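You operate a simulated robot arm through the tools that you are given. There is no shell and no other tool.

Carry out the task below with a simulated robot arm. There is one attempt and no reset: what you move stays moved.

JOB
Open the damper, brush clamped tile 52 clean and chalk it.
Fine: damper open before the hood goes on, pointer in the green before you brush; block brush and chalk back, hood off; the tile stays clamped. Set down upright: block brush, chalk. What is to be rubbed or washed off counts as gone when no trace of it is left.

The check looks at the end state, three seconds after you hand in, the way a careful person would. Anything else that was tipped, shoved, dropped, spilled or broken makes it a failure.

ROBOT AND FRAMES
A 7-joint arm with a two-finger parallel gripper, fixed in place. Base frame: the origin is on the floor under the middle of its stand, x ahead of it, y to its left, z up; the work surface is at about z = 0.9. Readings come in m, rad, newtons and seconds.
With the tool pointing down near the work surface it reaches from about 0.46 to 0.92 m from the base axis. Its first joint turns from -2.007 to 2.007 rad. Payload 3.91 kg.
The tool frame sits at the grasp point between the pads (the TCP): z along the fingers, y along the line on which they close. The tips reach 0.03 m beyond it. Largest opening 0.11 m; finger width 0.02, thickness 0.01; the body of the gripper, 0.048 by 0.112 m, starts 0.055 m behind the TCP.
Orientation is that of the tool frame in the base frame, as a unit quaternion [x, y, z, w]. With the fingers straight down and closing along the base's y, the tool's x points along the base's -x, its y along +y and its z along -z.

CONTROLS
- The arm moves only by the tool send_rows. Its argument "rows" is a list of rows, each an object (a shift or turn left out is 0, a gripper value left out holds the last) with "dp": the shift along the tool's x, y, z in m, a list of three; "angular": the turn, a rotation vector about the tool's x, y, z in rad, a list of three; "grip": the closure in counts, from 0 (fully open) to 255 (shut). In form: [{"dp": [x, y, z], "angular": [ax, ay, az], "grip": grip}, ...]. A call has 1 to 20 rows; each row shifts and turns the commanded pose from where the row before left it, along the tool's axes as they then stand. Each row takes 0.2 s and may step no farther than 0.05 m and 0.15 rad from the row before; otherwise, or with a gripper value out of range, the whole call is refused. Where a pose cannot be reached the arm comes as near as it can. A force on the tool above 50 N (or 10 N above the force at the start of the call, whichever is more), or a blocked arm, ends the call early, and 0.2 s more pass. The fingers move at their own pace (about 0.153 m/s each) and stop on an object; they squeeze with about 21 N. The grip force told is the motor's: it shows also when the fingers shut on nothing. Time passes only in rows, and 0.2 s behind the last, so rows that do not move let the fingers close. The reply holds the time, the measured pose of the TCP, the force on the tool along the base axes, the opening and the grip force, in the units named above and with some noise, with the torque about the TCP (base axes, N m) and any sound that the robot's microphone picked up.
- Cameras (640 x 400 px; columns grow to the right, rows downward): "scene" is fixed at [0.4007, -0.4999, 1.6821]; the picture's right is [0.69, -0.72, 0.00], its down [-0.62, -0.60, -0.51] and it looks along [0.37, 0.35, -0.86] (base axes); focal length 221 px, centre (320, 200). "wrist" rides on the gripper at [0.072, 0.017, -0.103] in the tool frame; the picture's right is [-0.23, 0.97, 0.00], its down [-0.76, -0.18, -0.62] and it looks along [-0.61, -0.14, 0.78] (tool axes); focal length 222 px, centre (320, 200). There is no depth. A picture from a camera that has moved, and an enlarged one, comes with that camera's place and axes in the base frame and with its lens.
- capture(camera): a new picture of that camera. It takes no simulated time.
- raise_lower(by): slides the trunk up (or, below 0, down) by that many m; the arm rides with it, the base frame stays. It gives what a move gives, with no picture.
- close_up(camera, box): a new picture of the part [left, top, right, bottom] of that camera's present view, enlarged. It takes no simulated time.
- sign_off(): hands the job in; it is judged then, once.

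Nothing tells you positions but the pictures and the camera data. Unless the task says otherwise, let go and move clear before handing in.

The tools are called after "Emit:" by a JSON object that holds its "api" and its "payload". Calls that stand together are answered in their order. send_rows: Moves the arm, as the interface text tells. Its arguments: {"type":"object","properties":{"rows":{"type":"array","items":{"type":"object","properties":{"dp":{"type":"array","items":{"type":"number"}},"angular":{"type":"array","items":{"type":"number"}},"grip":{"type":"number"}}}}},"required":["rows"]} The other tools are called the same way: raise_lower (by) moves the trunk up or down; capture (camera) takes a picture; close_up (camera, box) takes an enlarged picture of a part of a camera's view; sign_off () hands the job in.

At the start:

```text
time: 0.0
tcp_pos: [0.5529, 0.0469, 1.3373]
ee_rot: [0.0, 1.0, 0.0, 0.0]
ft_force: [0.4, 0.2, 0.2]
wrist_torque: [-0.01, 0.03, 0.02]
grip_width: 0.1099
grip_force: 0.0
trunk travel left (down, up): [-0.85, 0.14]
```

scene: 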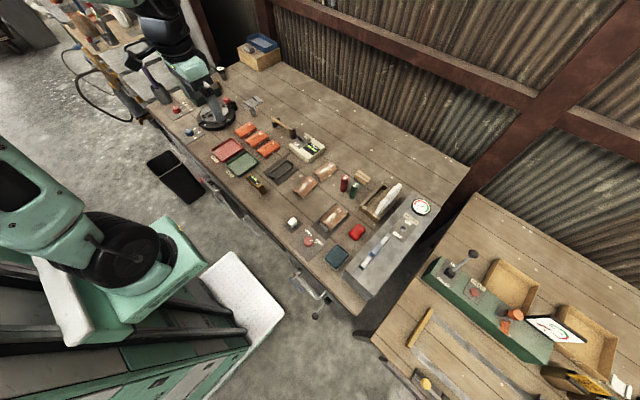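
wrist: 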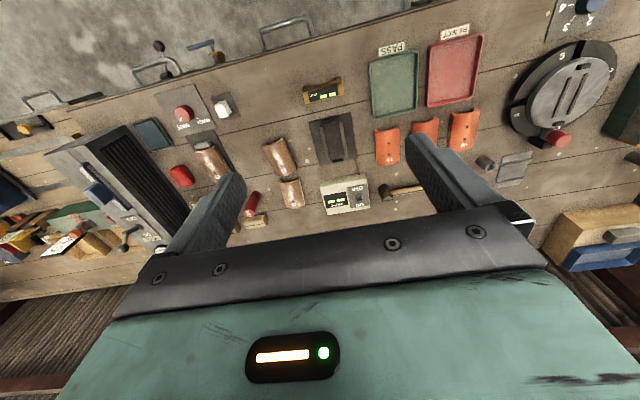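

I see a workbench crowded with tiles, trays, a hood/extractor strip on the right with a gauge, and several switches. First I'll take enlarged pictures to identify the damper, clamped tile 52, brush, chalk and the hood control.

Emit:
{"api": "close_up", "payload": {"camera": "scene", "box": [280, 160, 440, 300]}}

Emit:
{"api": "close_up", "payload": {"camera": "scene", "box": [180, 80, 340, 220]}}

Emit:
{"api": "close_up", "payload": {"camera": "wrist", "box": [40, 70, 240, 250]}}

Emit:
{"api": "close_up", "payload": {"camera": "wrist", "box": [230, 60, 430, 240]}}

Emit:
{"api": "close_up", "payload": {"camera": "scene", "box": [360, 220, 640, 400]}}

```text
2.86 times, centred on (360, 230) of scene
camera zoom: at [0.4007, -0.4999, 1.6821], right [0.69, -0.72, 0.0], down [-0.62, -0.6, -0.51], along [0.37, 0.35, -0.86], focal length 631 px, centre (206, 114)
```

zoom: 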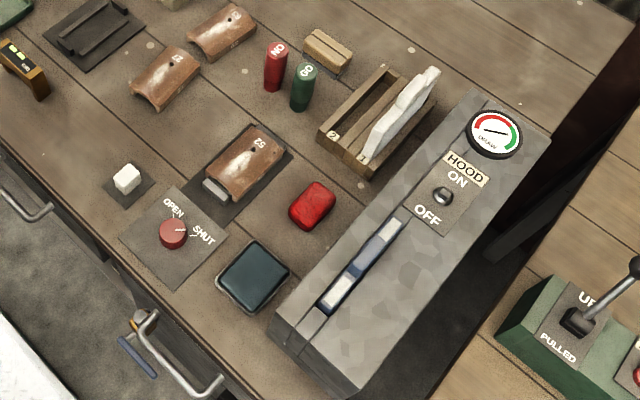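

```text
2.86 times, centred on (260, 150) of scene
camera zoom: at [0.4007, -0.4999, 1.6821], right [0.69, -0.72, 0.0], down [-0.62, -0.6, -0.51], along [0.37, 0.35, -0.86], focal length 631 px, centre (491, 343)
```

zoom: 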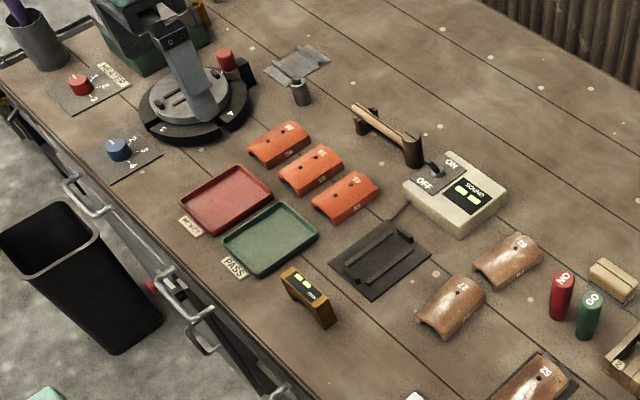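

```text
2.22 times, centred on (140, 160) of wrist
camera zoom: at [0.482, 0.0645, 1.4413], right [0.23, 0.97, 0.0], down [0.76, -0.18, 0.62], along [0.61, -0.14, -0.78], focal length 494 px, centre (720, 289)
```

zoom: 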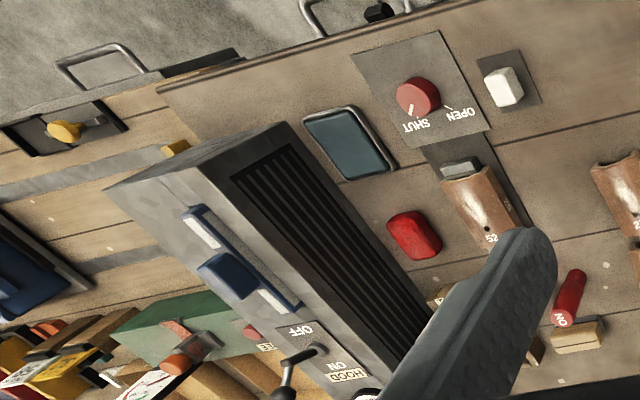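

```text
2.22 times, centred on (330, 150) of wrist
camera zoom: at [0.482, 0.0645, 1.4413], right [0.23, 0.97, 0.0], down [0.76, -0.18, 0.62], along [0.61, -0.14, -0.78], focal length 494 px, centre (298, 311)
```

zoom: 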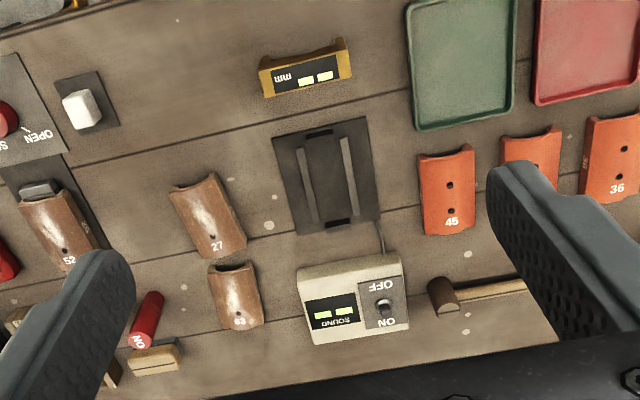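

```text
2.22 times, centred on (500, 310) of scene
camera zoom: at [0.4007, -0.4999, 1.6821], right [0.69, -0.72, 0.0], down [-0.62, -0.6, -0.51], along [0.37, 0.35, -0.86], focal length 491 px, centre (-80, -44)
```

zoom: 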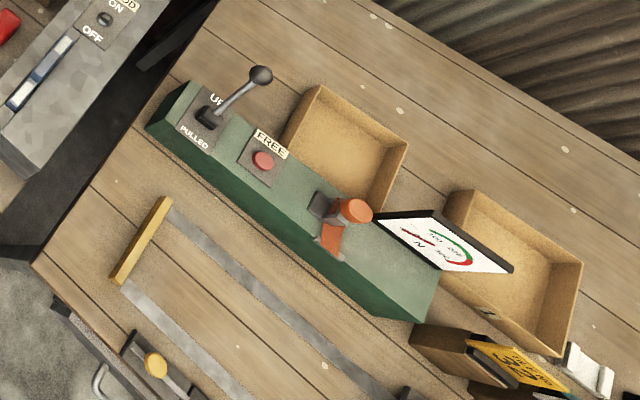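

The bench has a knob marked OPEN/SHUT beside clamped tile 52, a hood box with an ON/OFF toggle, a sliding handle and a gauge, a white cube, a beige block and a two-slot rack. I'll move the wrist camera nearer to tell the tools and the damper apart.

Emit:
{"api": "send_rows", "payload": {"rows": [{"dp": [0, -0.0375, 0.02]}, {"dp": [0, -0.0375, 0.02]}, {"dp": [0, -0.0375, 0.02]}, {"dp": [0, -0.0375, 0.02]}, {"dp": [0, -0.0375, 0.02]}, {"dp": [0, -0.0375, 0.02]}, {"dp": [0, -0.0375, 0.02]}, {"dp": [0, -0.0375, 0.02]}, {}]}}

Emit:
{"api": "capture", "payload": {"camera": "wrist"}}

Emit:
{"api": "close_up", "payload": {"camera": "wrist", "box": [160, 60, 480, 260]}}

```text
time: 2.0
tcp_pos: [0.5517, -0.2534, 1.1787]
ee_rot: [0.0, 1.0, 0.0, 0.0]
ft_force: [0.0, 0.8, 0.6]
wrist_torque: [-0.01, -0.01, 0.03]
grip_width: 0.1102
grip_force: 0.1
trunk travel left (down, up): [-0.85, 0.14]
```

```text
taken
camera wrist: at [0.4819, -0.2355, 1.2827], right [0.23, 0.97, 0.0], down [0.76, -0.18, 0.62], along [0.61, -0.14, -0.78], focal length 222 px, centre (320, 200)
```

wrist: 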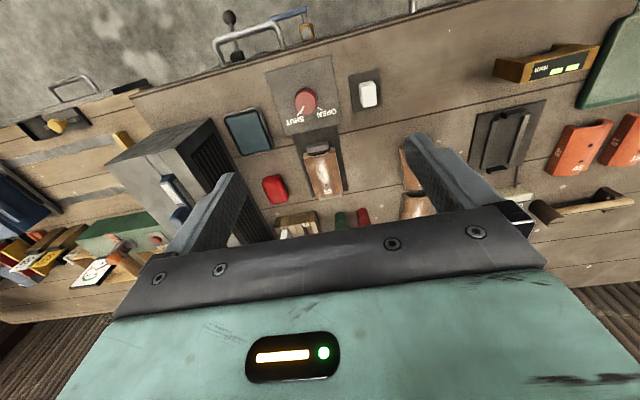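

```text
2.00 times, centred on (320, 160) of wrist
camera zoom: at [0.4819, -0.2355, 1.2827], right [0.23, 0.97, 0.0], down [0.76, -0.18, 0.62], along [0.61, -0.14, -0.78], focal length 444 px, centre (320, 280)
```

zoom: 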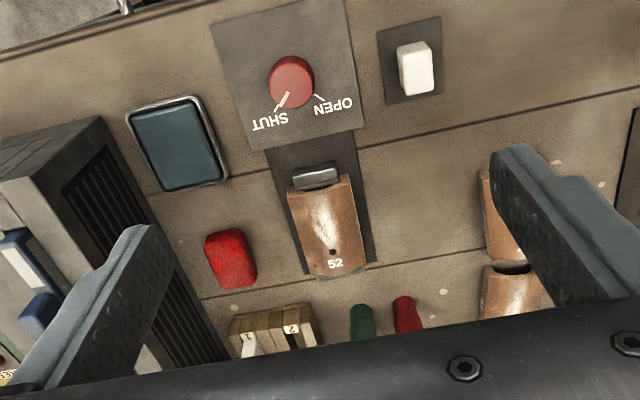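

The red knob points at SHUT, but its plate adjoins the tile clamp, so I need to know whether it works the damper or the clamp. I'll enlarge the hood slider, gauge, rack and knob further.

Emit:
{"api": "close_up", "payload": {"camera": "scene", "box": [345, 190, 435, 280]}}

Emit:
{"api": "close_up", "payload": {"camera": "scene", "box": [285, 200, 365, 275]}}

Emit:
{"api": "close_up", "payload": {"camera": "scene", "box": [335, 165, 435, 225]}}

Emit:
{"api": "close_up", "payload": {"camera": "wrist", "box": [100, 110, 260, 250]}}

```text
4.44 times, centred on (390, 235) of scene
camera zoom: at [0.4007, -0.4999, 1.6821], right [0.69, -0.72, 0.0], down [-0.62, -0.6, -0.51], along [0.37, 0.35, -0.86], focal length 982 px, centre (9, 44)
```

zoom: 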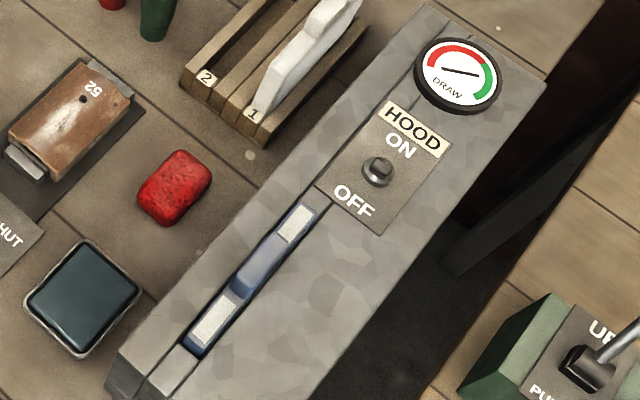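

```text
5.33 times, centred on (325, 238) of scene
camera zoom: at [0.4007, -0.4999, 1.6821], right [0.69, -0.72, 0.0], down [-0.62, -0.6, -0.51], along [0.37, 0.35, -0.86], focal length 1178 px, centre (293, 0)
```

zoom: 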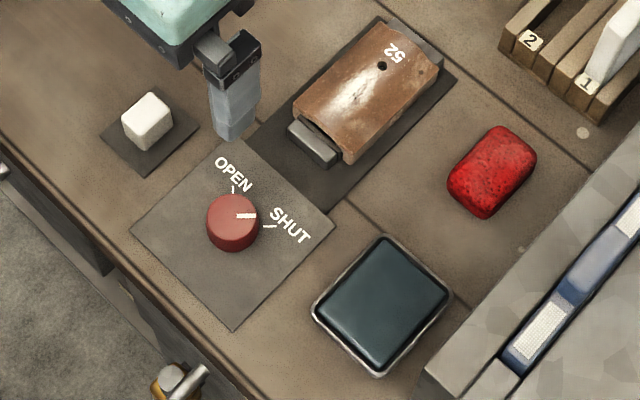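

```text
6.40 times, centred on (385, 195) of scene
camera zoom: at [0.4007, -0.4999, 1.6821], right [0.69, -0.72, 0.0], down [-0.62, -0.6, -0.51], along [0.37, 0.35, -0.86], focal length 1414 px, centre (-96, 232)
```

zoom: 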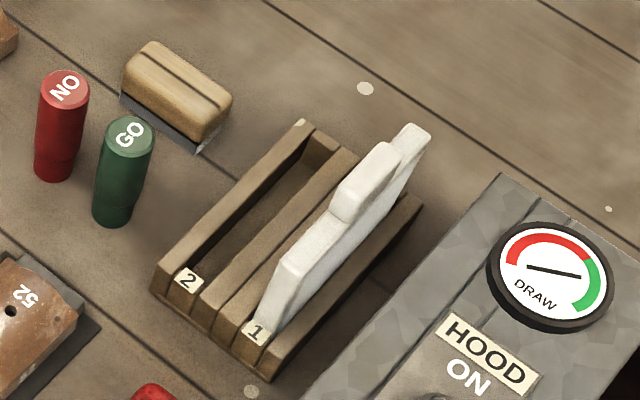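

```text
2.86 times, centred on (180, 180) of wrist
camera zoom: at [0.4819, -0.2355, 1.2827], right [0.23, 0.97, 0.0], down [0.76, -0.18, 0.62], along [0.61, -0.14, -0.78], focal length 635 px, centre (720, 257)
```

zoom: 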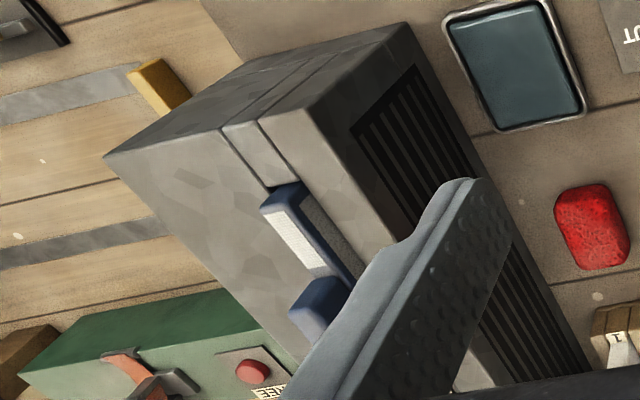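

Scene geometry puts the hood top at about z 1.02, with the switch near (0.79, -0.50). The blue piece on it looks like a filter cassette or slider, so I'll take the wrist camera over it for a closer look.

Emit:
{"api": "send_rows", "payload": {"rows": [{"dp": [0.002, -0.04, 0]}, {"dp": [0.002, -0.04, 0]}, {"dp": [0.002, -0.04, 0]}, {"dp": [0.002, -0.04, 0]}, {"dp": [0.002, -0.04, 0]}, {}]}}

Emit:
{"api": "capture", "payload": {"camera": "wrist"}}

Emit:
{"api": "close_up", "payload": {"camera": "wrist", "box": [200, 60, 420, 220]}}

Emit:
{"api": "close_up", "payload": {"camera": "scene", "box": [400, 190, 440, 225]}}

```text
time: 3.4
tcp_pos: [0.5425, -0.4522, 1.1755]
ee_rot: [0.001, 1.0, 0.0, -0.001]
ft_force: [-0.2, -0.8, 0.0]
wrist_torque: [0.01, 0.02, 0.03]
grip_width: 0.1099
grip_force: 0.1
trunk travel left (down, up): [-0.85, 0.14]
```

```text
taken
camera wrist: at [0.4719, -0.4343, 1.2794], right [0.23, 0.97, 0.0], down [0.76, -0.18, 0.62], along [0.61, -0.14, -0.78], focal length 222 px, centre (320, 200)
```

wrist: 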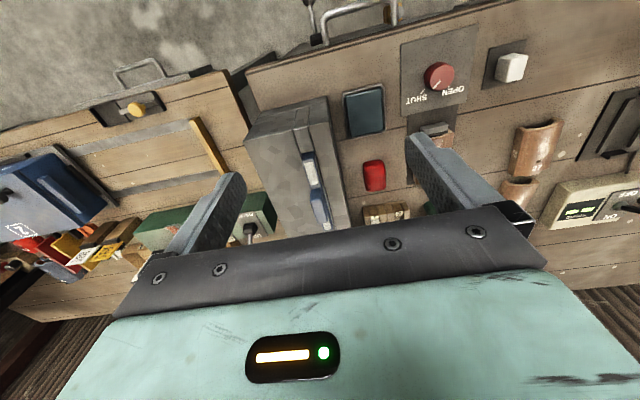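

```text
2.50 times, centred on (310, 140) of wrist
camera zoom: at [0.4719, -0.4343, 1.2794], right [0.23, 0.97, 0.0], down [0.76, -0.18, 0.62], along [0.61, -0.14, -0.78], focal length 555 px, centre (345, 350)
```

zoom: 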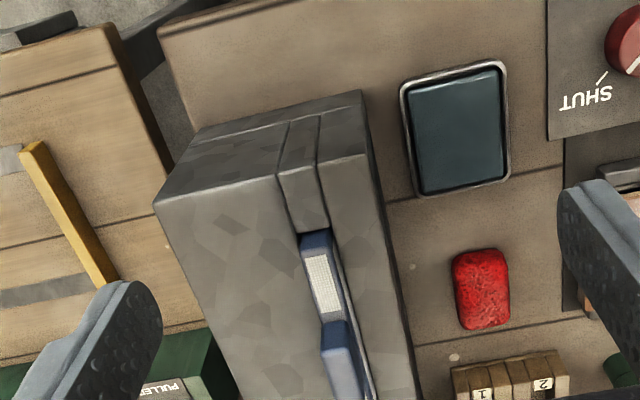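

```text
11.43 times, centred on (420, 208) of scene
camera zoom: at [0.4007, -0.4999, 1.6821], right [0.69, -0.72, 0.0], down [-0.62, -0.6, -0.51], along [0.37, 0.35, -0.86], focal length 2524 px, centre (-823, 114)
```

zoom: 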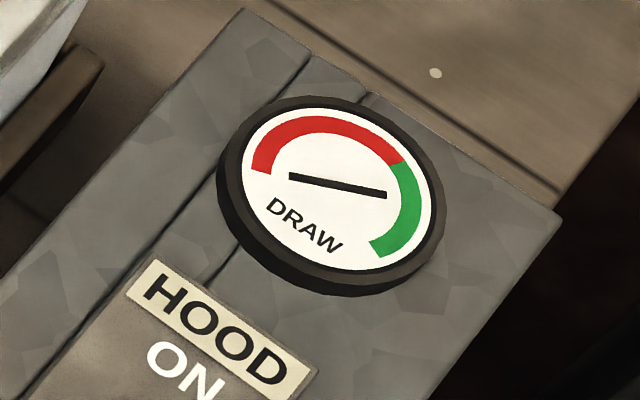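

The blue piece is a filter cassette with white mesh sitting in a slot, so the OPEN/SHUT knob is more likely the damper. I'll go closer to the knob, white cube, red block and clamp.

Emit:
{"api": "close_up", "payload": {"camera": "wrist", "box": [340, 20, 560, 200]}}

Emit:
{"api": "close_up", "payload": {"camera": "scene", "box": [285, 215, 325, 245]}}

Emit:
{"api": "close_up", "payload": {"camera": "scene", "box": [310, 200, 370, 245]}}

Emit:
{"api": "close_up", "payload": {"camera": "scene", "box": [380, 205, 430, 245]}}

Emit:
{"api": "close_up", "payload": {"camera": "scene", "box": [340, 165, 380, 195]}}

```text
2.22 times, centred on (450, 110) of wrist
camera zoom: at [0.4719, -0.4343, 1.2794], right [0.23, 0.97, 0.0], down [0.76, -0.18, 0.62], along [0.61, -0.14, -0.78], focal length 494 px, centre (31, 400)
```

zoom: 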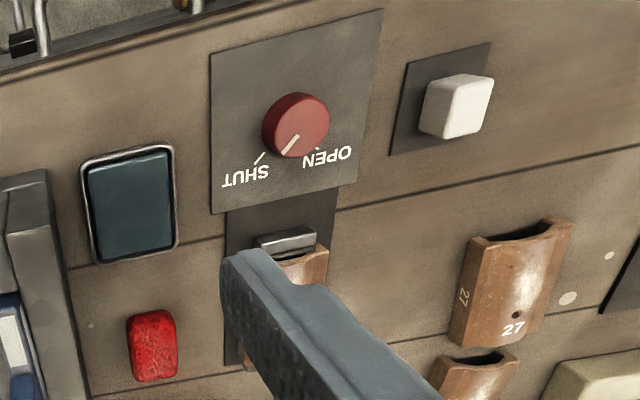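

```text
13.33 times, centred on (305, 230) of scene
camera zoom: at [0.4007, -0.4999, 1.6821], right [0.69, -0.72, 0.0], down [-0.62, -0.6, -0.51], along [0.37, 0.35, -0.86], focal length 2945 px, centre (520, -200)
```

zoom: 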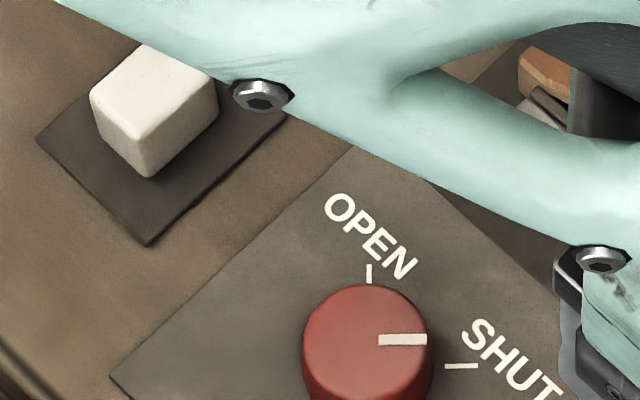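

```text
8.89 times, centred on (340, 222) of scene
camera zoom: at [0.4007, -0.4999, 1.6821], right [0.69, -0.72, 0.0], down [-0.62, -0.6, -0.51], along [0.37, 0.35, -0.86], focal length 1963 px, centre (142, 0)
```

zoom: 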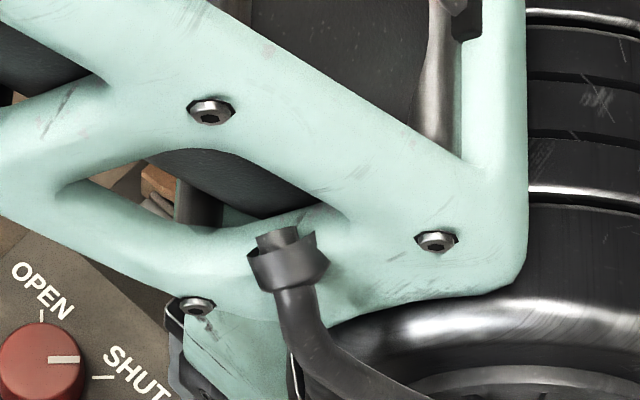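

```text
10.00 times, centred on (405, 225) of scene
camera zoom: at [0.4007, -0.4999, 1.6821], right [0.69, -0.72, 0.0], down [-0.62, -0.6, -0.51], along [0.37, 0.35, -0.86], focal length 2209 px, centre (-530, -50)
```

zoom: 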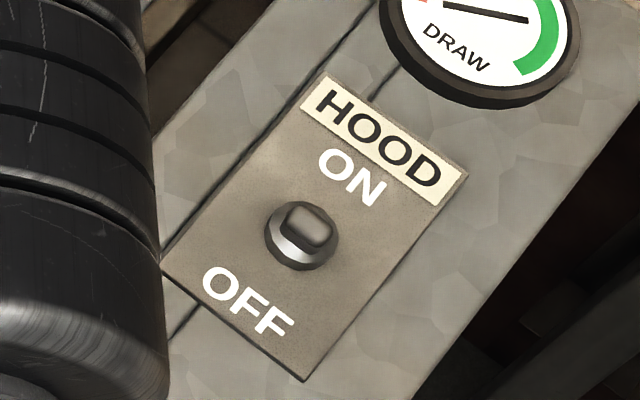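

```text
13.33 times, centred on (360, 180) of scene
camera zoom: at [0.4007, -0.4999, 1.6821], right [0.69, -0.72, 0.0], down [-0.62, -0.6, -0.51], along [0.37, 0.35, -0.86], focal length 2945 px, centre (-213, 467)
```

zoom: 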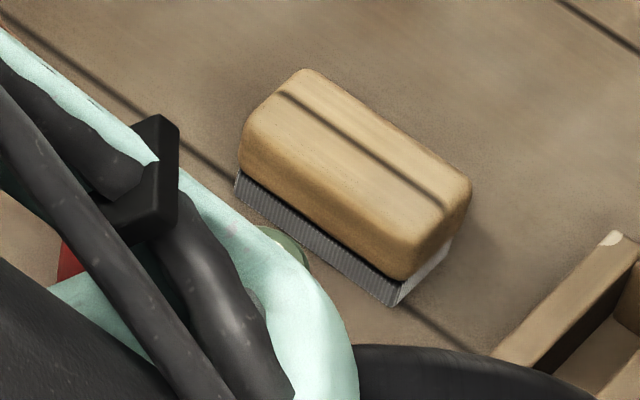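

Block brush (wooden block, bristles down) is near (0.93, -0.24), the chalk cube sits on its small pad near (0.585, -0.18), and the damper knob is near (0.574, -0.281), pointing to SHUT. I'll go above the knob and turn the wrist -45° so the turn to OPEN is centred.

Emit:
{"api": "send_rows", "payload": {"rows": [{"dp": [-0.0063, 0.0343, 0.02]}, {"dp": [-0.0063, 0.0343, 0.02]}, {"dp": [-0.0063, 0.0343, 0.02]}, {"dp": [-0.0063, 0.0343, 0.02]}, {"dp": [-0.0063, 0.0343, 0.02]}, {"angular": [0, 0, 0.131], "grip": 100}, {"angular": [0, 0, 0.131]}, {"angular": [0, 0, 0.131]}, {"angular": [0, 0, 0.131]}, {"angular": [0, 0, 0.131]}, {"angular": [0, 0, 0.131]}, {}]}}

Emit:
{"api": "capture", "payload": {"camera": "wrist"}}

Emit:
{"api": "capture", "payload": {"camera": "scene"}}

```text
time: 6.0
tcp_pos: [0.5752, -0.2815, 1.076]
ee_rot: [0.384, 0.923, 0.0, 0.0]
ft_force: [-0.7, 0.0, -0.1]
wrist_torque: [0.01, 0.02, 0.01]
grip_width: 0.067
grip_force: 0.1
trunk travel left (down, up): [-0.85, 0.14]
```

```text
taken
camera wrist: at [0.537, -0.2179, 1.1812], right [0.85, 0.53, 0.0], down [0.41, -0.67, 0.62], along [0.33, -0.53, -0.78], focal length 222 px, centre (320, 200)
```

wrist: 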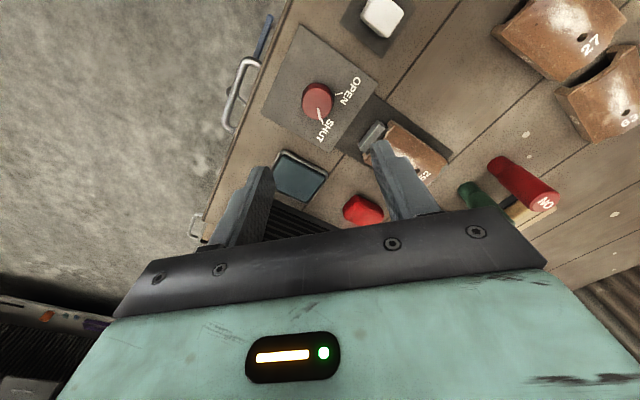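

```text
taken
```

scene: 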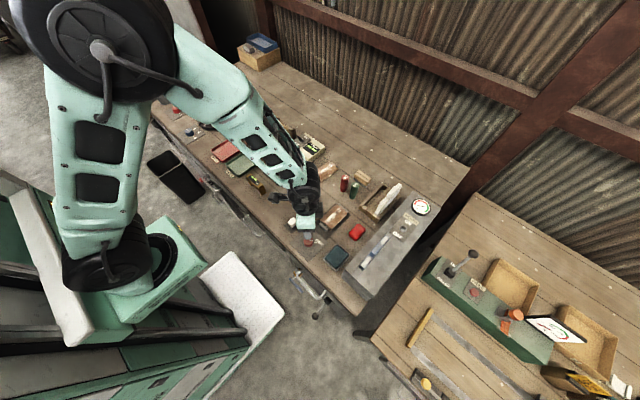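

The knob is now below the gripper. I'll enlarge it to refine its centre and height before going down.

Emit:
{"api": "close_up", "payload": {"camera": "wrist", "box": [260, 60, 380, 150]}}

```text
4.44 times, centred on (320, 105) of wrist
camera zoom: at [0.537, -0.2179, 1.1812], right [0.85, 0.53, 0.0], down [0.41, -0.67, 0.62], along [0.33, -0.53, -0.78], focal length 987 px, centre (320, 622)
```

zoom: 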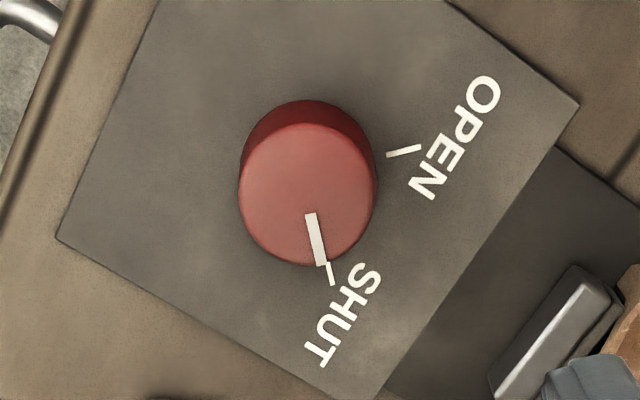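

Knob top centre works out at about (0.571, -0.278, 0.928), with a 33 mm diameter. It needs a turn of about 90° anticlockwise from SHUT to OPEN. I'll descend around it and close.

Emit:
{"api": "send_rows", "payload": {"rows": [{"dp": [0.0053, 0, 0.03]}, {"dp": [0, 0, 0.03]}, {"dp": [0, 0, 0.03]}, {"dp": [0, 0, 0.025]}, {"dp": [0, 0, 0.015]}, {"dp": [0, 0, 0.007]}, {}]}}

Emit:
{"api": "capture", "payload": {"camera": "wrist"}}

```text
time: 7.6
tcp_pos: [0.5715, -0.2786, 0.9387]
ee_rot: [0.383, 0.924, 0.0, 0.0]
ft_force: [-0.1, -0.1, -0.8]
wrist_torque: [-0.01, 0.0, 0.02]
grip_width: 0.0667
grip_force: 0.1
trunk travel left (down, up): [-0.85, 0.14]
```

```text
taken
camera wrist: at [0.5328, -0.2152, 1.044], right [0.85, 0.53, 0.0], down [0.41, -0.66, 0.62], along [0.33, -0.53, -0.78], focal length 222 px, centre (320, 200)
```

wrist: 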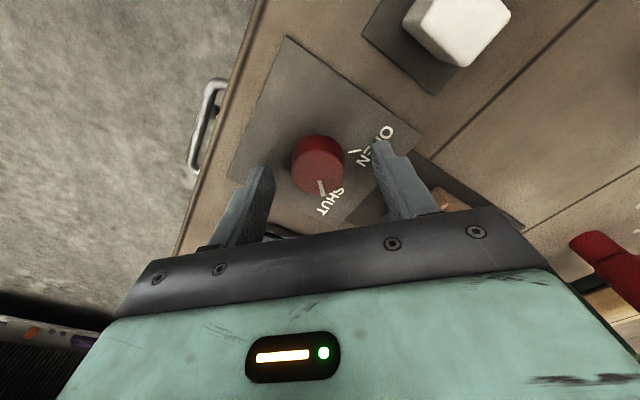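

The knob sits between the fingers. I'll close on it and watch the opening.

Emit:
{"api": "send_rows", "payload": {"rows": [{"grip": 255}, {}, {}]}}

Emit:
{"api": "capture", "payload": {"camera": "wrist"}}

```text
time: 8.4
tcp_pos: [0.5704, -0.2794, 0.9407]
ee_rot: [0.384, 0.923, 0.0, 0.001]
ft_force: [-8.2, -7.3, -2.1]
wrist_torque: [-0.48, 0.11, 0.0]
grip_width: 0.0349
grip_force: 44.6
trunk travel left (down, up): [-0.85, 0.14]
```

```text
taken
camera wrist: at [0.532, -0.216, 1.0441], right [0.85, 0.53, 0.0], down [0.41, -0.67, 0.62], along [0.33, -0.53, -0.78], focal length 222 px, centre (320, 200)
```

wrist: 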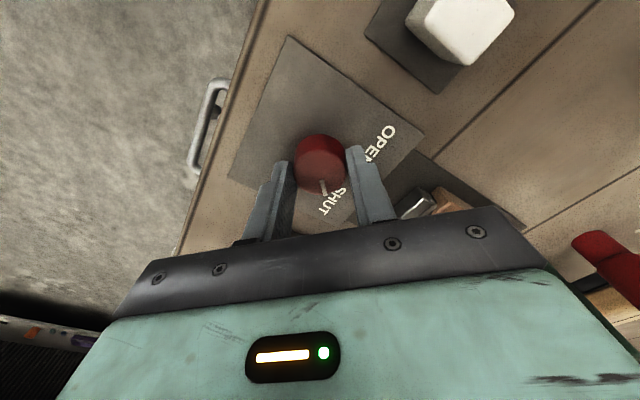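

The grip is firm at 35 mm, with a slight side load of about 11 N, so the knob centre is about 1.4 mm off along the closing line. I'll ease that off and begin the anticlockwise turn.

Emit:
{"api": "send_rows", "payload": {"rows": [{"dp": [0, -0.0014, 0]}, {"angular": [0, 0, -0.131]}, {"angular": [0, 0, -0.131]}, {"angular": [0, 0, -0.131]}, {"angular": [0, 0, -0.131]}]}}

Emit:
{"api": "capture", "payload": {"camera": "wrist"}}

```text
time: 9.6
tcp_pos: [0.5702, -0.2803, 0.9406]
ee_rot: [0.129, 0.992, 0.0, 0.0]
ft_force: [-6.3, -11.7, -0.9]
wrist_torque: [-0.43, 0.11, 0.01]
grip_width: 0.0346
grip_force: 45.4
trunk travel left (down, up): [-0.85, 0.14]
```

```text
taken
camera wrist: at [0.5053, -0.2443, 1.044], right [0.47, 0.88, 0.0], down [0.69, -0.37, 0.62], along [0.55, -0.29, -0.78], focal length 222 px, centre (320, 200)
```

wrist: 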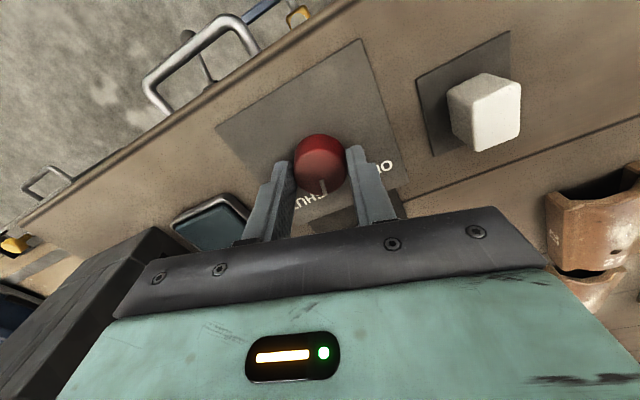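

The knob is turning with the gripper, about 30° so far. I'll continue toward OPEN.

Emit:
{"api": "send_rows", "payload": {"rows": [{"dp": [0, -0.001, 0], "angular": [0, 0, -0.131]}, {"angular": [0, 0, -0.131]}, {"angular": [0, 0, -0.131]}, {"angular": [0, 0, -0.131]}, {"angular": [0, 0, -0.131]}, {"angular": [0, 0, -0.131]}, {"angular": [0, 0, -0.131]}]}}

Emit:
{"api": "capture", "payload": {"camera": "wrist"}}

Emit:
{"api": "close_up", "payload": {"camera": "wrist", "box": [240, 90, 460, 260]}}

```text
time: 11.2
tcp_pos: [0.5689, -0.2799, 0.9401]
ee_rot: [-0.323, 0.946, 0.0, 0.0]
ft_force: [-2.7, -3.0, 9.5]
wrist_torque: [-0.27, 0.32, 0.01]
grip_width: 0.0348
grip_force: 45.2
trunk travel left (down, up): [-0.85, 0.14]
```

```text
taken
camera wrist: at [0.5033, -0.3101, 1.0441], right [-0.42, 0.91, 0.0], down [0.71, 0.32, 0.62], along [0.57, 0.26, -0.78], focal length 222 px, centre (320, 200)
```

wrist: 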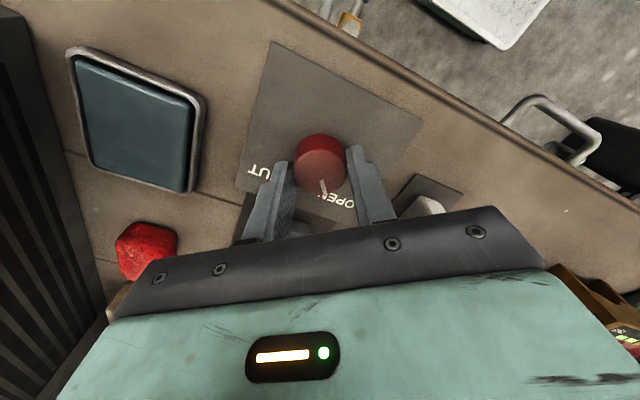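

```text
2.35 times, centred on (350, 175) of wrist
camera zoom: at [0.5033, -0.3101, 1.0441], right [-0.42, 0.91, 0.0], down [0.71, 0.32, 0.62], along [0.57, 0.26, -0.78], focal length 523 px, centre (249, 259)
```

zoom: 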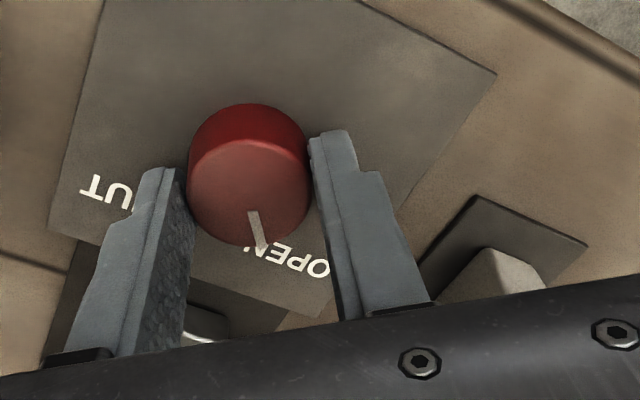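

About 83° done, and the pointer is nearly on the OPEN mark. One more step of 7.5°, then I check.

Emit:
{"api": "send_rows", "payload": {"rows": [{"angular": [0, 0, -0.1]}, {}]}}

Emit:
{"api": "close_up", "payload": {"camera": "wrist", "box": [240, 90, 460, 260]}}

Emit:
{"api": "close_up", "payload": {"camera": "scene", "box": [280, 180, 440, 290]}}

```text
time: 11.8
tcp_pos: [0.5705, -0.2793, 0.9409]
ee_rot: [-0.37, 0.929, -0.001, 0.0]
ft_force: [-1.0, -2.3, 14.9]
wrist_torque: [-0.36, 0.56, 0.04]
grip_width: 0.0349
grip_force: 45.5
trunk travel left (down, up): [-0.85, 0.14]
```

```text
2.35 times, centred on (350, 175) of wrist
camera zoom: at [0.5067, -0.3167, 1.044], right [-0.5, 0.86, 0.0], down [0.68, 0.39, 0.62], along [0.54, 0.31, -0.78], focal length 523 px, centre (249, 259)
```

zoom: 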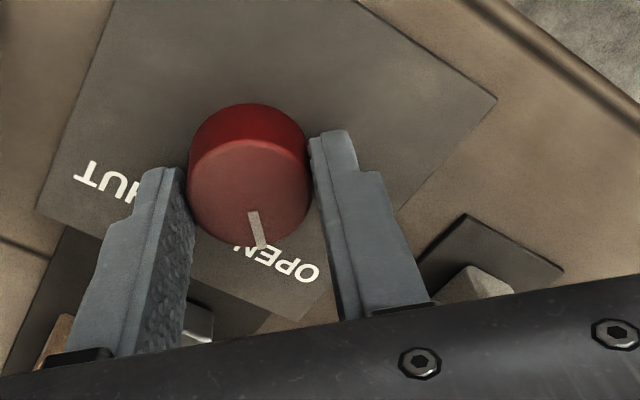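

```text
3.64 times, centred on (360, 235) of scene
camera zoom: at [0.4007, -0.4999, 1.6821], right [0.69, -0.72, 0.0], down [-0.62, -0.6, -0.51], along [0.37, 0.35, -0.86], focal length 803 px, centre (174, 73)
```

zoom: 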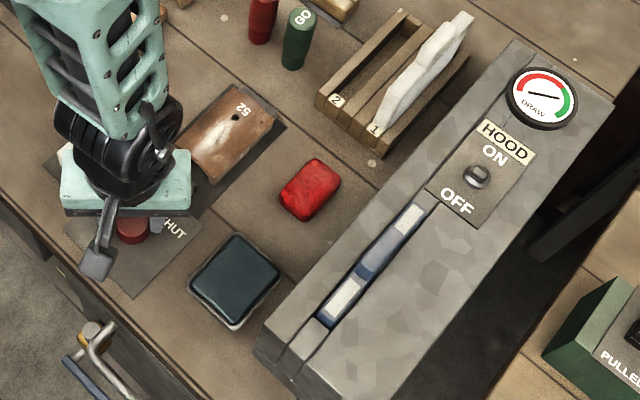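

The knob has turned about 89°. I'll open the fingers, rise straight up and check the pointer against the OPEN mark.

Emit:
{"api": "send_rows", "payload": {"rows": [{"grip": 100}, {}, {"dp": [0, 0, -0.03]}, {"dp": [0, 0, -0.04]}, {"dp": [0, 0, -0.04]}, {"dp": [0, 0, -0.03]}, {}]}}

Emit:
{"api": "capture", "payload": {"camera": "wrist"}}

Emit:
{"api": "close_up", "payload": {"camera": "wrist", "box": [260, 60, 380, 150]}}

```text
time: 13.4
tcp_pos: [0.5685, -0.2804, 1.0818]
ee_rot: [-0.369, 0.93, 0.0, 0.0]
ft_force: [0.3, -0.6, -0.3]
wrist_torque: [0.02, 0.0, 0.02]
grip_width: 0.0669
grip_force: 0.1
trunk travel left (down, up): [-0.85, 0.14]
```

```text
taken
camera wrist: at [0.5051, -0.317, 1.1851], right [-0.5, 0.86, 0.0], down [0.68, 0.39, 0.62], along [0.54, 0.31, -0.78], focal length 222 px, centre (320, 200)
```

wrist: 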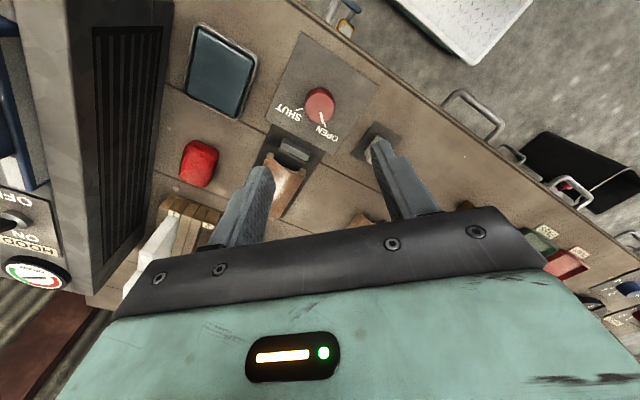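

```text
4.44 times, centred on (320, 105) of wrist
camera zoom: at [0.5051, -0.317, 1.1851], right [-0.5, 0.86, 0.0], down [0.68, 0.39, 0.62], along [0.54, 0.31, -0.78], focal length 987 px, centre (320, 622)
```

zoom: 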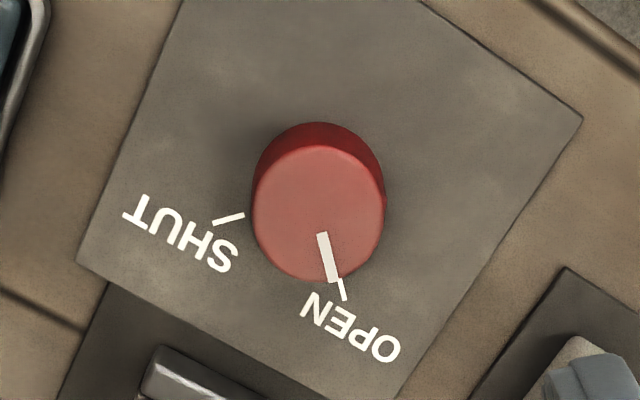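

The pointer now sits on the OPEN mark. Before continuing I'll check that the tile clamp did not move, and look at the gauge and the toggle.

Emit:
{"api": "close_up", "payload": {"camera": "wrist", "box": [200, 110, 340, 230]}}

Emit:
{"api": "close_up", "payload": {"camera": "scene", "box": [285, 180, 385, 260]}}

Emit:
{"api": "close_up", "payload": {"camera": "wrist", "box": [0, 180, 110, 300]}}

```text
3.33 times, centred on (270, 170) of wrist
camera zoom: at [0.5051, -0.317, 1.1851], right [-0.5, 0.86, 0.0], down [0.68, 0.39, 0.62], along [0.54, 0.31, -0.78], focal length 740 px, centre (487, 300)
```

zoom: 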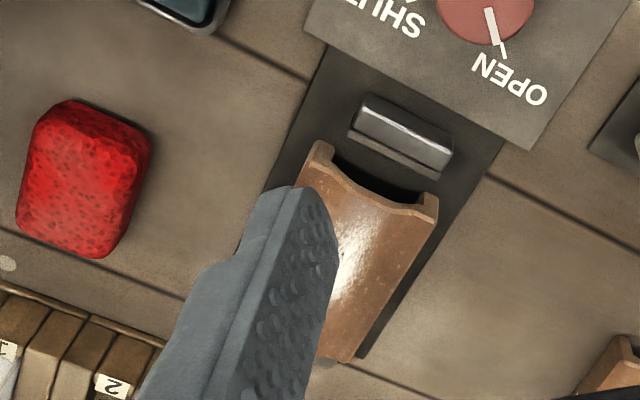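

```text
5.00 times, centred on (335, 220) of scene
camera zoom: at [0.4007, -0.4999, 1.6821], right [0.69, -0.72, 0.0], down [-0.62, -0.6, -0.51], along [0.37, 0.35, -0.86], focal length 1104 px, centre (245, 100)
```

zoom: 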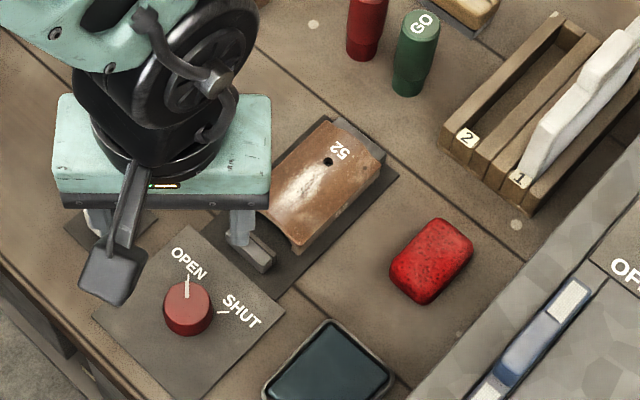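

```text
3.33 times, centred on (55, 240) of wrist
camera zoom: at [0.5051, -0.317, 1.1851], right [-0.5, 0.86, 0.0], down [0.68, 0.39, 0.62], along [0.54, 0.31, -0.78], focal length 740 px, centre (1203, 67)
```

zoom: 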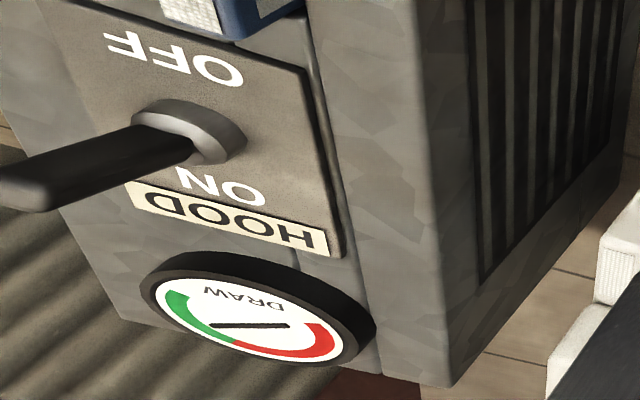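

Comparing pictures, the clamp jaw has backed away from tile 52 by about a centimetre, so this knob works the clamp and not the damper. The tile itself has not moved. I'll put the knob straight back to SHUT, then find the real damper.

Emit:
{"api": "send_rows", "payload": {"rows": [{"dp": [0, 0, 0.03]}, {"dp": [0, 0, 0.04]}, {"dp": [0, 0, 0.04]}, {"dp": [0, 0, 0.02]}, {"dp": [0, 0, 0.01]}, {}]}}

Emit:
{"api": "capture", "payload": {"camera": "wrist"}}

```text
time: 14.8
tcp_pos: [0.5698, -0.2821, 0.9397]
ee_rot: [-0.369, 0.929, 0.0, 0.001]
ft_force: [-0.1, -0.3, -0.4]
wrist_torque: [0.01, 0.03, 0.01]
grip_width: 0.067
grip_force: 0.0
trunk travel left (down, up): [-0.85, 0.14]
```

```text
taken
camera wrist: at [0.5075, -0.3179, 1.0436], right [-0.5, 0.86, 0.0], down [0.68, 0.39, 0.62], along [0.54, 0.31, -0.78], focal length 222 px, centre (320, 200)
```

wrist: 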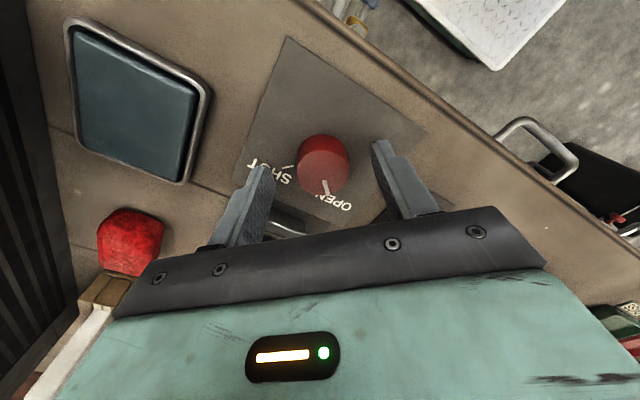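

I'm around the knob again, so I'll close and turn it back clockwise to SHUT.

Emit:
{"api": "send_rows", "payload": {"rows": [{"grip": 255}, {}, {}, {"angular": [0, 0, 0.129]}, {"angular": [0, 0, 0.129]}, {"angular": [0, 0, 0.129]}, {"angular": [0, 0, 0.129]}, {"angular": [0, 0, 0.129]}, {"angular": [0, 0, 0.129]}]}}

Emit:
{"api": "capture", "payload": {"camera": "wrist"}}

```text
time: 16.8
tcp_pos: [0.5701, -0.2791, 0.939]
ee_rot: [0.011, 1.0, 0.0, -0.001]
ft_force: [-5.1, 5.3, -17.4]
wrist_torque: [0.22, 1.01, -0.03]
grip_width: 0.035
grip_force: 45.6
trunk travel left (down, up): [-0.85, 0.14]
```

```text
taken
camera wrist: at [0.4988, -0.2609, 1.0438], right [0.25, 0.97, 0.0], down [0.76, -0.19, 0.62], along [0.6, -0.15, -0.78], focal length 222 px, centre (320, 200)
```

wrist: 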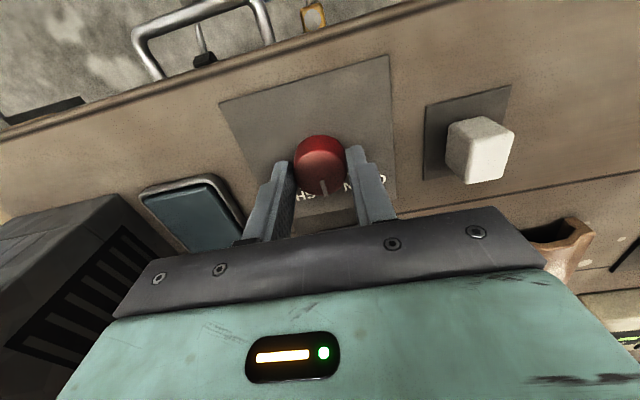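

It's following, about half way back. I'll continue to SHUT.

Emit:
{"api": "send_rows", "payload": {"rows": [{"angular": [0, 0, 0.129]}, {"angular": [0, 0, 0.129]}, {"angular": [0, 0, 0.129]}, {"angular": [0, 0, 0.129]}, {"angular": [0, 0, 0.129]}, {"angular": [0, 0, 0.129]}, {}]}}

Emit:
{"api": "capture", "payload": {"camera": "wrist"}}

```text
time: 18.4
tcp_pos: [0.5697, -0.2797, 0.9403]
ee_rot: [0.387, 0.922, -0.001, -0.001]
ft_force: [-5.1, 6.3, -17.8]
wrist_torque: [0.82, 0.8, -0.03]
grip_width: 0.0348
grip_force: 45.0
trunk travel left (down, up): [-0.85, 0.14]
```

```text
taken
camera wrist: at [0.5322, -0.2157, 1.0439], right [0.85, 0.52, 0.0], down [0.41, -0.67, 0.62], along [0.32, -0.53, -0.78], focal length 222 px, centre (320, 200)
```

wrist: 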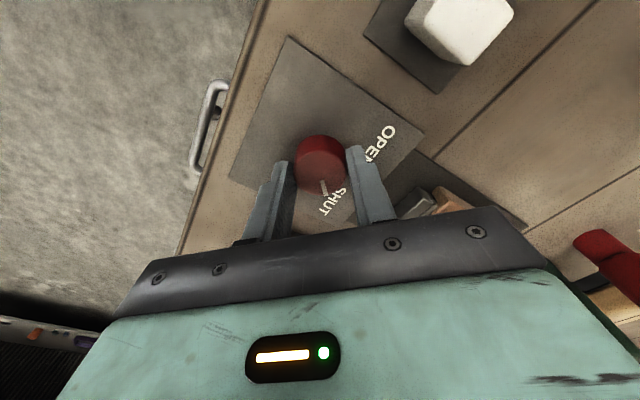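

The knob is back at its starting angle. I'll let go, rise, and check the jaw and tile.

Emit:
{"api": "send_rows", "payload": {"rows": [{"grip": 100}, {}, {"dp": [0, 0, -0.03]}, {"dp": [0, 0, -0.04]}, {"dp": [0, 0, -0.04]}, {"dp": [0, 0, -0.03]}, {}]}}

Emit:
{"api": "close_up", "payload": {"camera": "wrist", "box": [280, 60, 480, 220]}}

Emit:
{"api": "close_up", "payload": {"camera": "scene", "box": [285, 180, 385, 260]}}

```text
time: 20.0
tcp_pos: [0.5698, -0.2791, 1.0818]
ee_rot: [0.385, 0.923, 0.001, 0.0]
ft_force: [-0.3, -0.2, -0.5]
wrist_torque: [-0.01, 0.01, -0.03]
grip_width: 0.0669
grip_force: 0.1
trunk travel left (down, up): [-0.85, 0.14]
```

```text
2.50 times, centred on (380, 140) of wrist
camera zoom: at [0.5323, -0.2155, 1.1861], right [0.85, 0.52, 0.0], down [0.41, -0.67, 0.62], along [0.33, -0.53, -0.78], focal length 555 px, centre (170, 350)
```

zoom: 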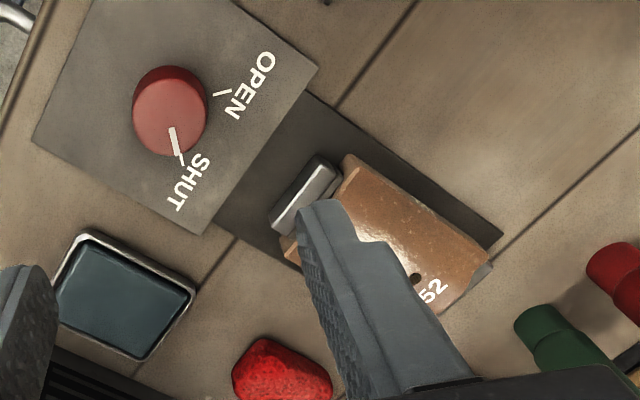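

```text
5.00 times, centred on (335, 220) of scene
camera zoom: at [0.4007, -0.4999, 1.6821], right [0.69, -0.72, 0.0], down [-0.62, -0.6, -0.51], along [0.37, 0.35, -0.86], focal length 1104 px, centre (245, 100)
```

zoom: 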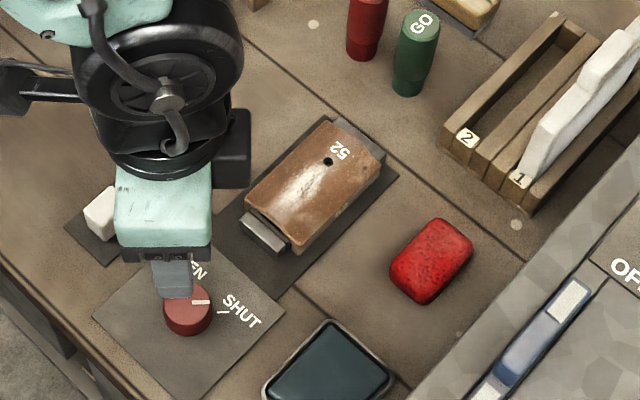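

The jaw is snug against tile 52 again and the tile is where it was, so that knob stays at SHUT. I'll now look closely at the blue slide on the hood and at the blue-handled fitting on the bench front.

Emit:
{"api": "send_rows", "payload": {"rows": [{"dp": [-0.0195, -0.0159, -0.03]}, {"dp": [-0.0195, -0.0159, -0.03]}, {"dp": [-0.0195, -0.0159, -0.03]}, {"dp": [-0.0195, -0.0159, -0.03]}, {}]}}

Emit:
{"api": "capture", "payload": {"camera": "wrist"}}

Emit:
{"api": "close_up", "payload": {"camera": "wrist", "box": [210, 80, 430, 220]}}

Emit:
{"api": "close_up", "payload": {"camera": "scene", "box": [345, 225, 405, 275]}}

Emit:
{"api": "close_up", "payload": {"camera": "scene", "box": [260, 250, 360, 330]}}

```text
time: 21.2
tcp_pos: [0.581, -0.3804, 1.1996]
ee_rot: [0.386, 0.923, 0.0, -0.001]
ft_force: [-0.4, -0.7, 0.8]
wrist_torque: [-0.01, 0.01, 0.0]
grip_width: 0.0668
grip_force: 0.1
trunk travel left (down, up): [-0.85, 0.14]
```

```text
taken
camera wrist: at [0.5431, -0.3165, 1.3038], right [0.85, 0.52, 0.0], down [0.41, -0.67, 0.62], along [0.33, -0.53, -0.78], focal length 222 px, centre (320, 200)
```

wrist: 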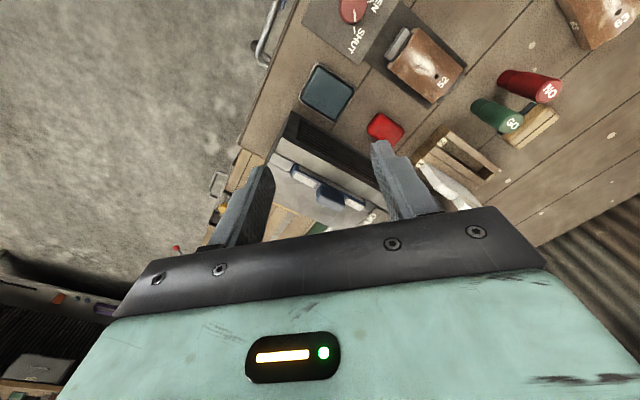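

```text
2.86 times, centred on (320, 150) of wrist
camera zoom: at [0.5431, -0.3165, 1.3038], right [0.85, 0.52, 0.0], down [0.41, -0.67, 0.62], along [0.33, -0.53, -0.78], focal length 635 px, centre (320, 343)
```

zoom: 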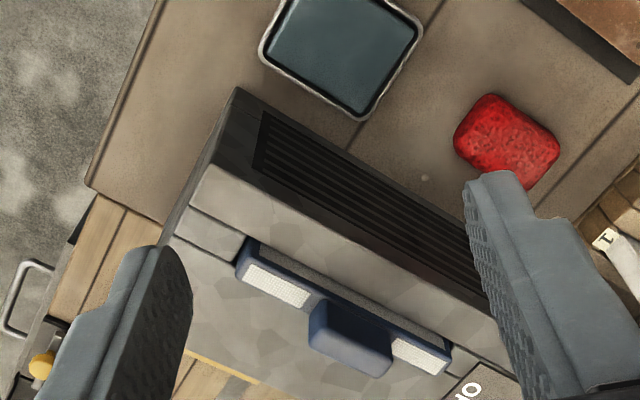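

```text
8.00 times, centred on (375, 250) of scene
camera zoom: at [0.4007, -0.4999, 1.6821], right [0.69, -0.72, 0.0], down [-0.62, -0.6, -0.51], along [0.37, 0.35, -0.86], focal length 1767 px, centre (-120, -200)
```

zoom: 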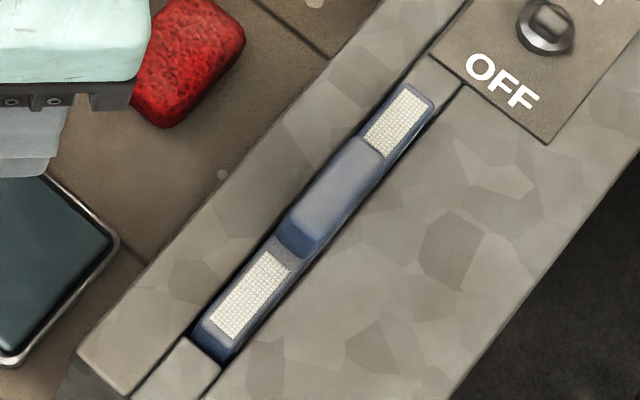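

```text
5.00 times, centred on (310, 290) of scene
camera zoom: at [0.4007, -0.4999, 1.6821], right [0.69, -0.72, 0.0], down [-0.62, -0.6, -0.51], along [0.37, 0.35, -0.86], focal length 1104 px, centre (370, -250)
```

zoom: 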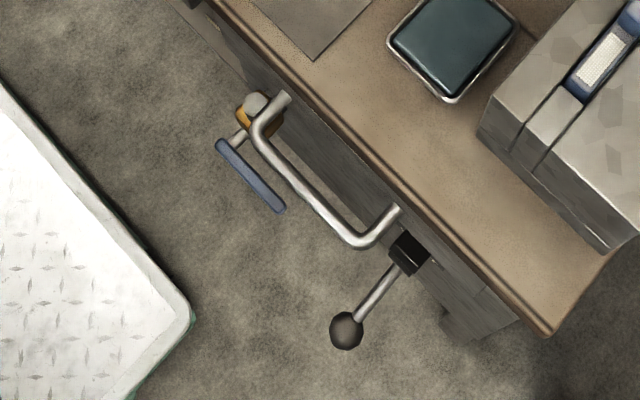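

The blue piece is a filter cassette. On the bench's front edge I see two more controls: a blue-barred ball valve near y -0.30 and a ball-ended lever on a black box near y -0.46. I'll square the wrist, back off and tilt the camera to look at the bench front for labels.

Emit:
{"api": "send_rows", "payload": {"rows": [{"angular": [0, 0, -0.131]}, {"angular": [0, 0, -0.131]}, {"angular": [0, 0, -0.131]}, {"angular": [0, 0, -0.131]}, {"angular": [0, 0, -0.131]}, {"angular": [0, 0, -0.131]}, {"dp": [0.03, 0, 0]}, {"dp": [0.03, 0, 0]}, {"dp": [0.03, 0, 0]}, {"dp": [0.03, 0, 0]}, {}]}}

Emit:
{"api": "capture", "payload": {"camera": "wrist"}}

```text
time: 23.6
tcp_pos: [0.4586, -0.3802, 1.2015]
ee_rot: [0.002, 1.0, -0.001, 0.0]
ft_force: [-0.2, 0.1, 1.2]
wrist_torque: [0.0, -0.01, -0.02]
grip_width: 0.0669
grip_force: 0.0
trunk travel left (down, up): [-0.85, 0.14]
```

```text
taken
camera wrist: at [0.3882, -0.3628, 1.3049], right [0.23, 0.97, 0.0], down [0.76, -0.18, 0.62], along [0.61, -0.15, -0.78], focal length 222 px, centre (320, 200)
```

wrist: 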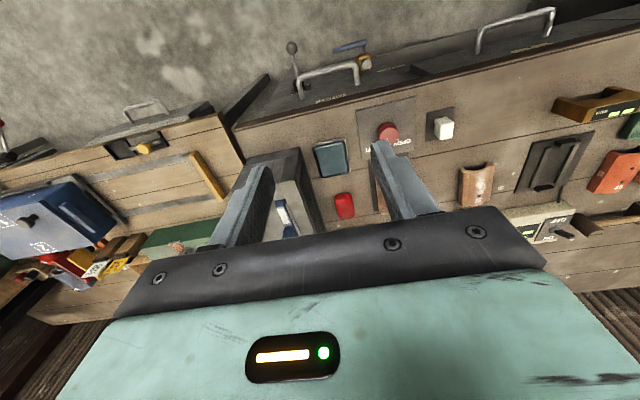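

There's lettering on the bench front beneath the handle, so I'll enlarge it.

Emit:
{"api": "close_up", "payload": {"camera": "wrist", "box": [250, 20, 410, 120]}}

```text
4.00 times, centred on (330, 70) of wrist
camera zoom: at [0.3882, -0.3628, 1.3049], right [0.23, 0.97, 0.0], down [0.76, -0.18, 0.62], along [0.61, -0.15, -0.78], focal length 888 px, centre (280, 720)
```

zoom: 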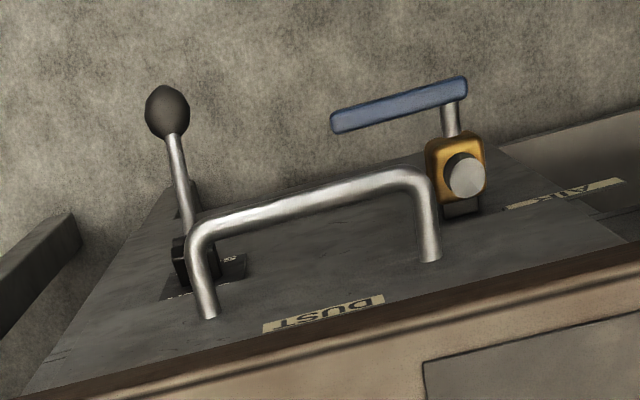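

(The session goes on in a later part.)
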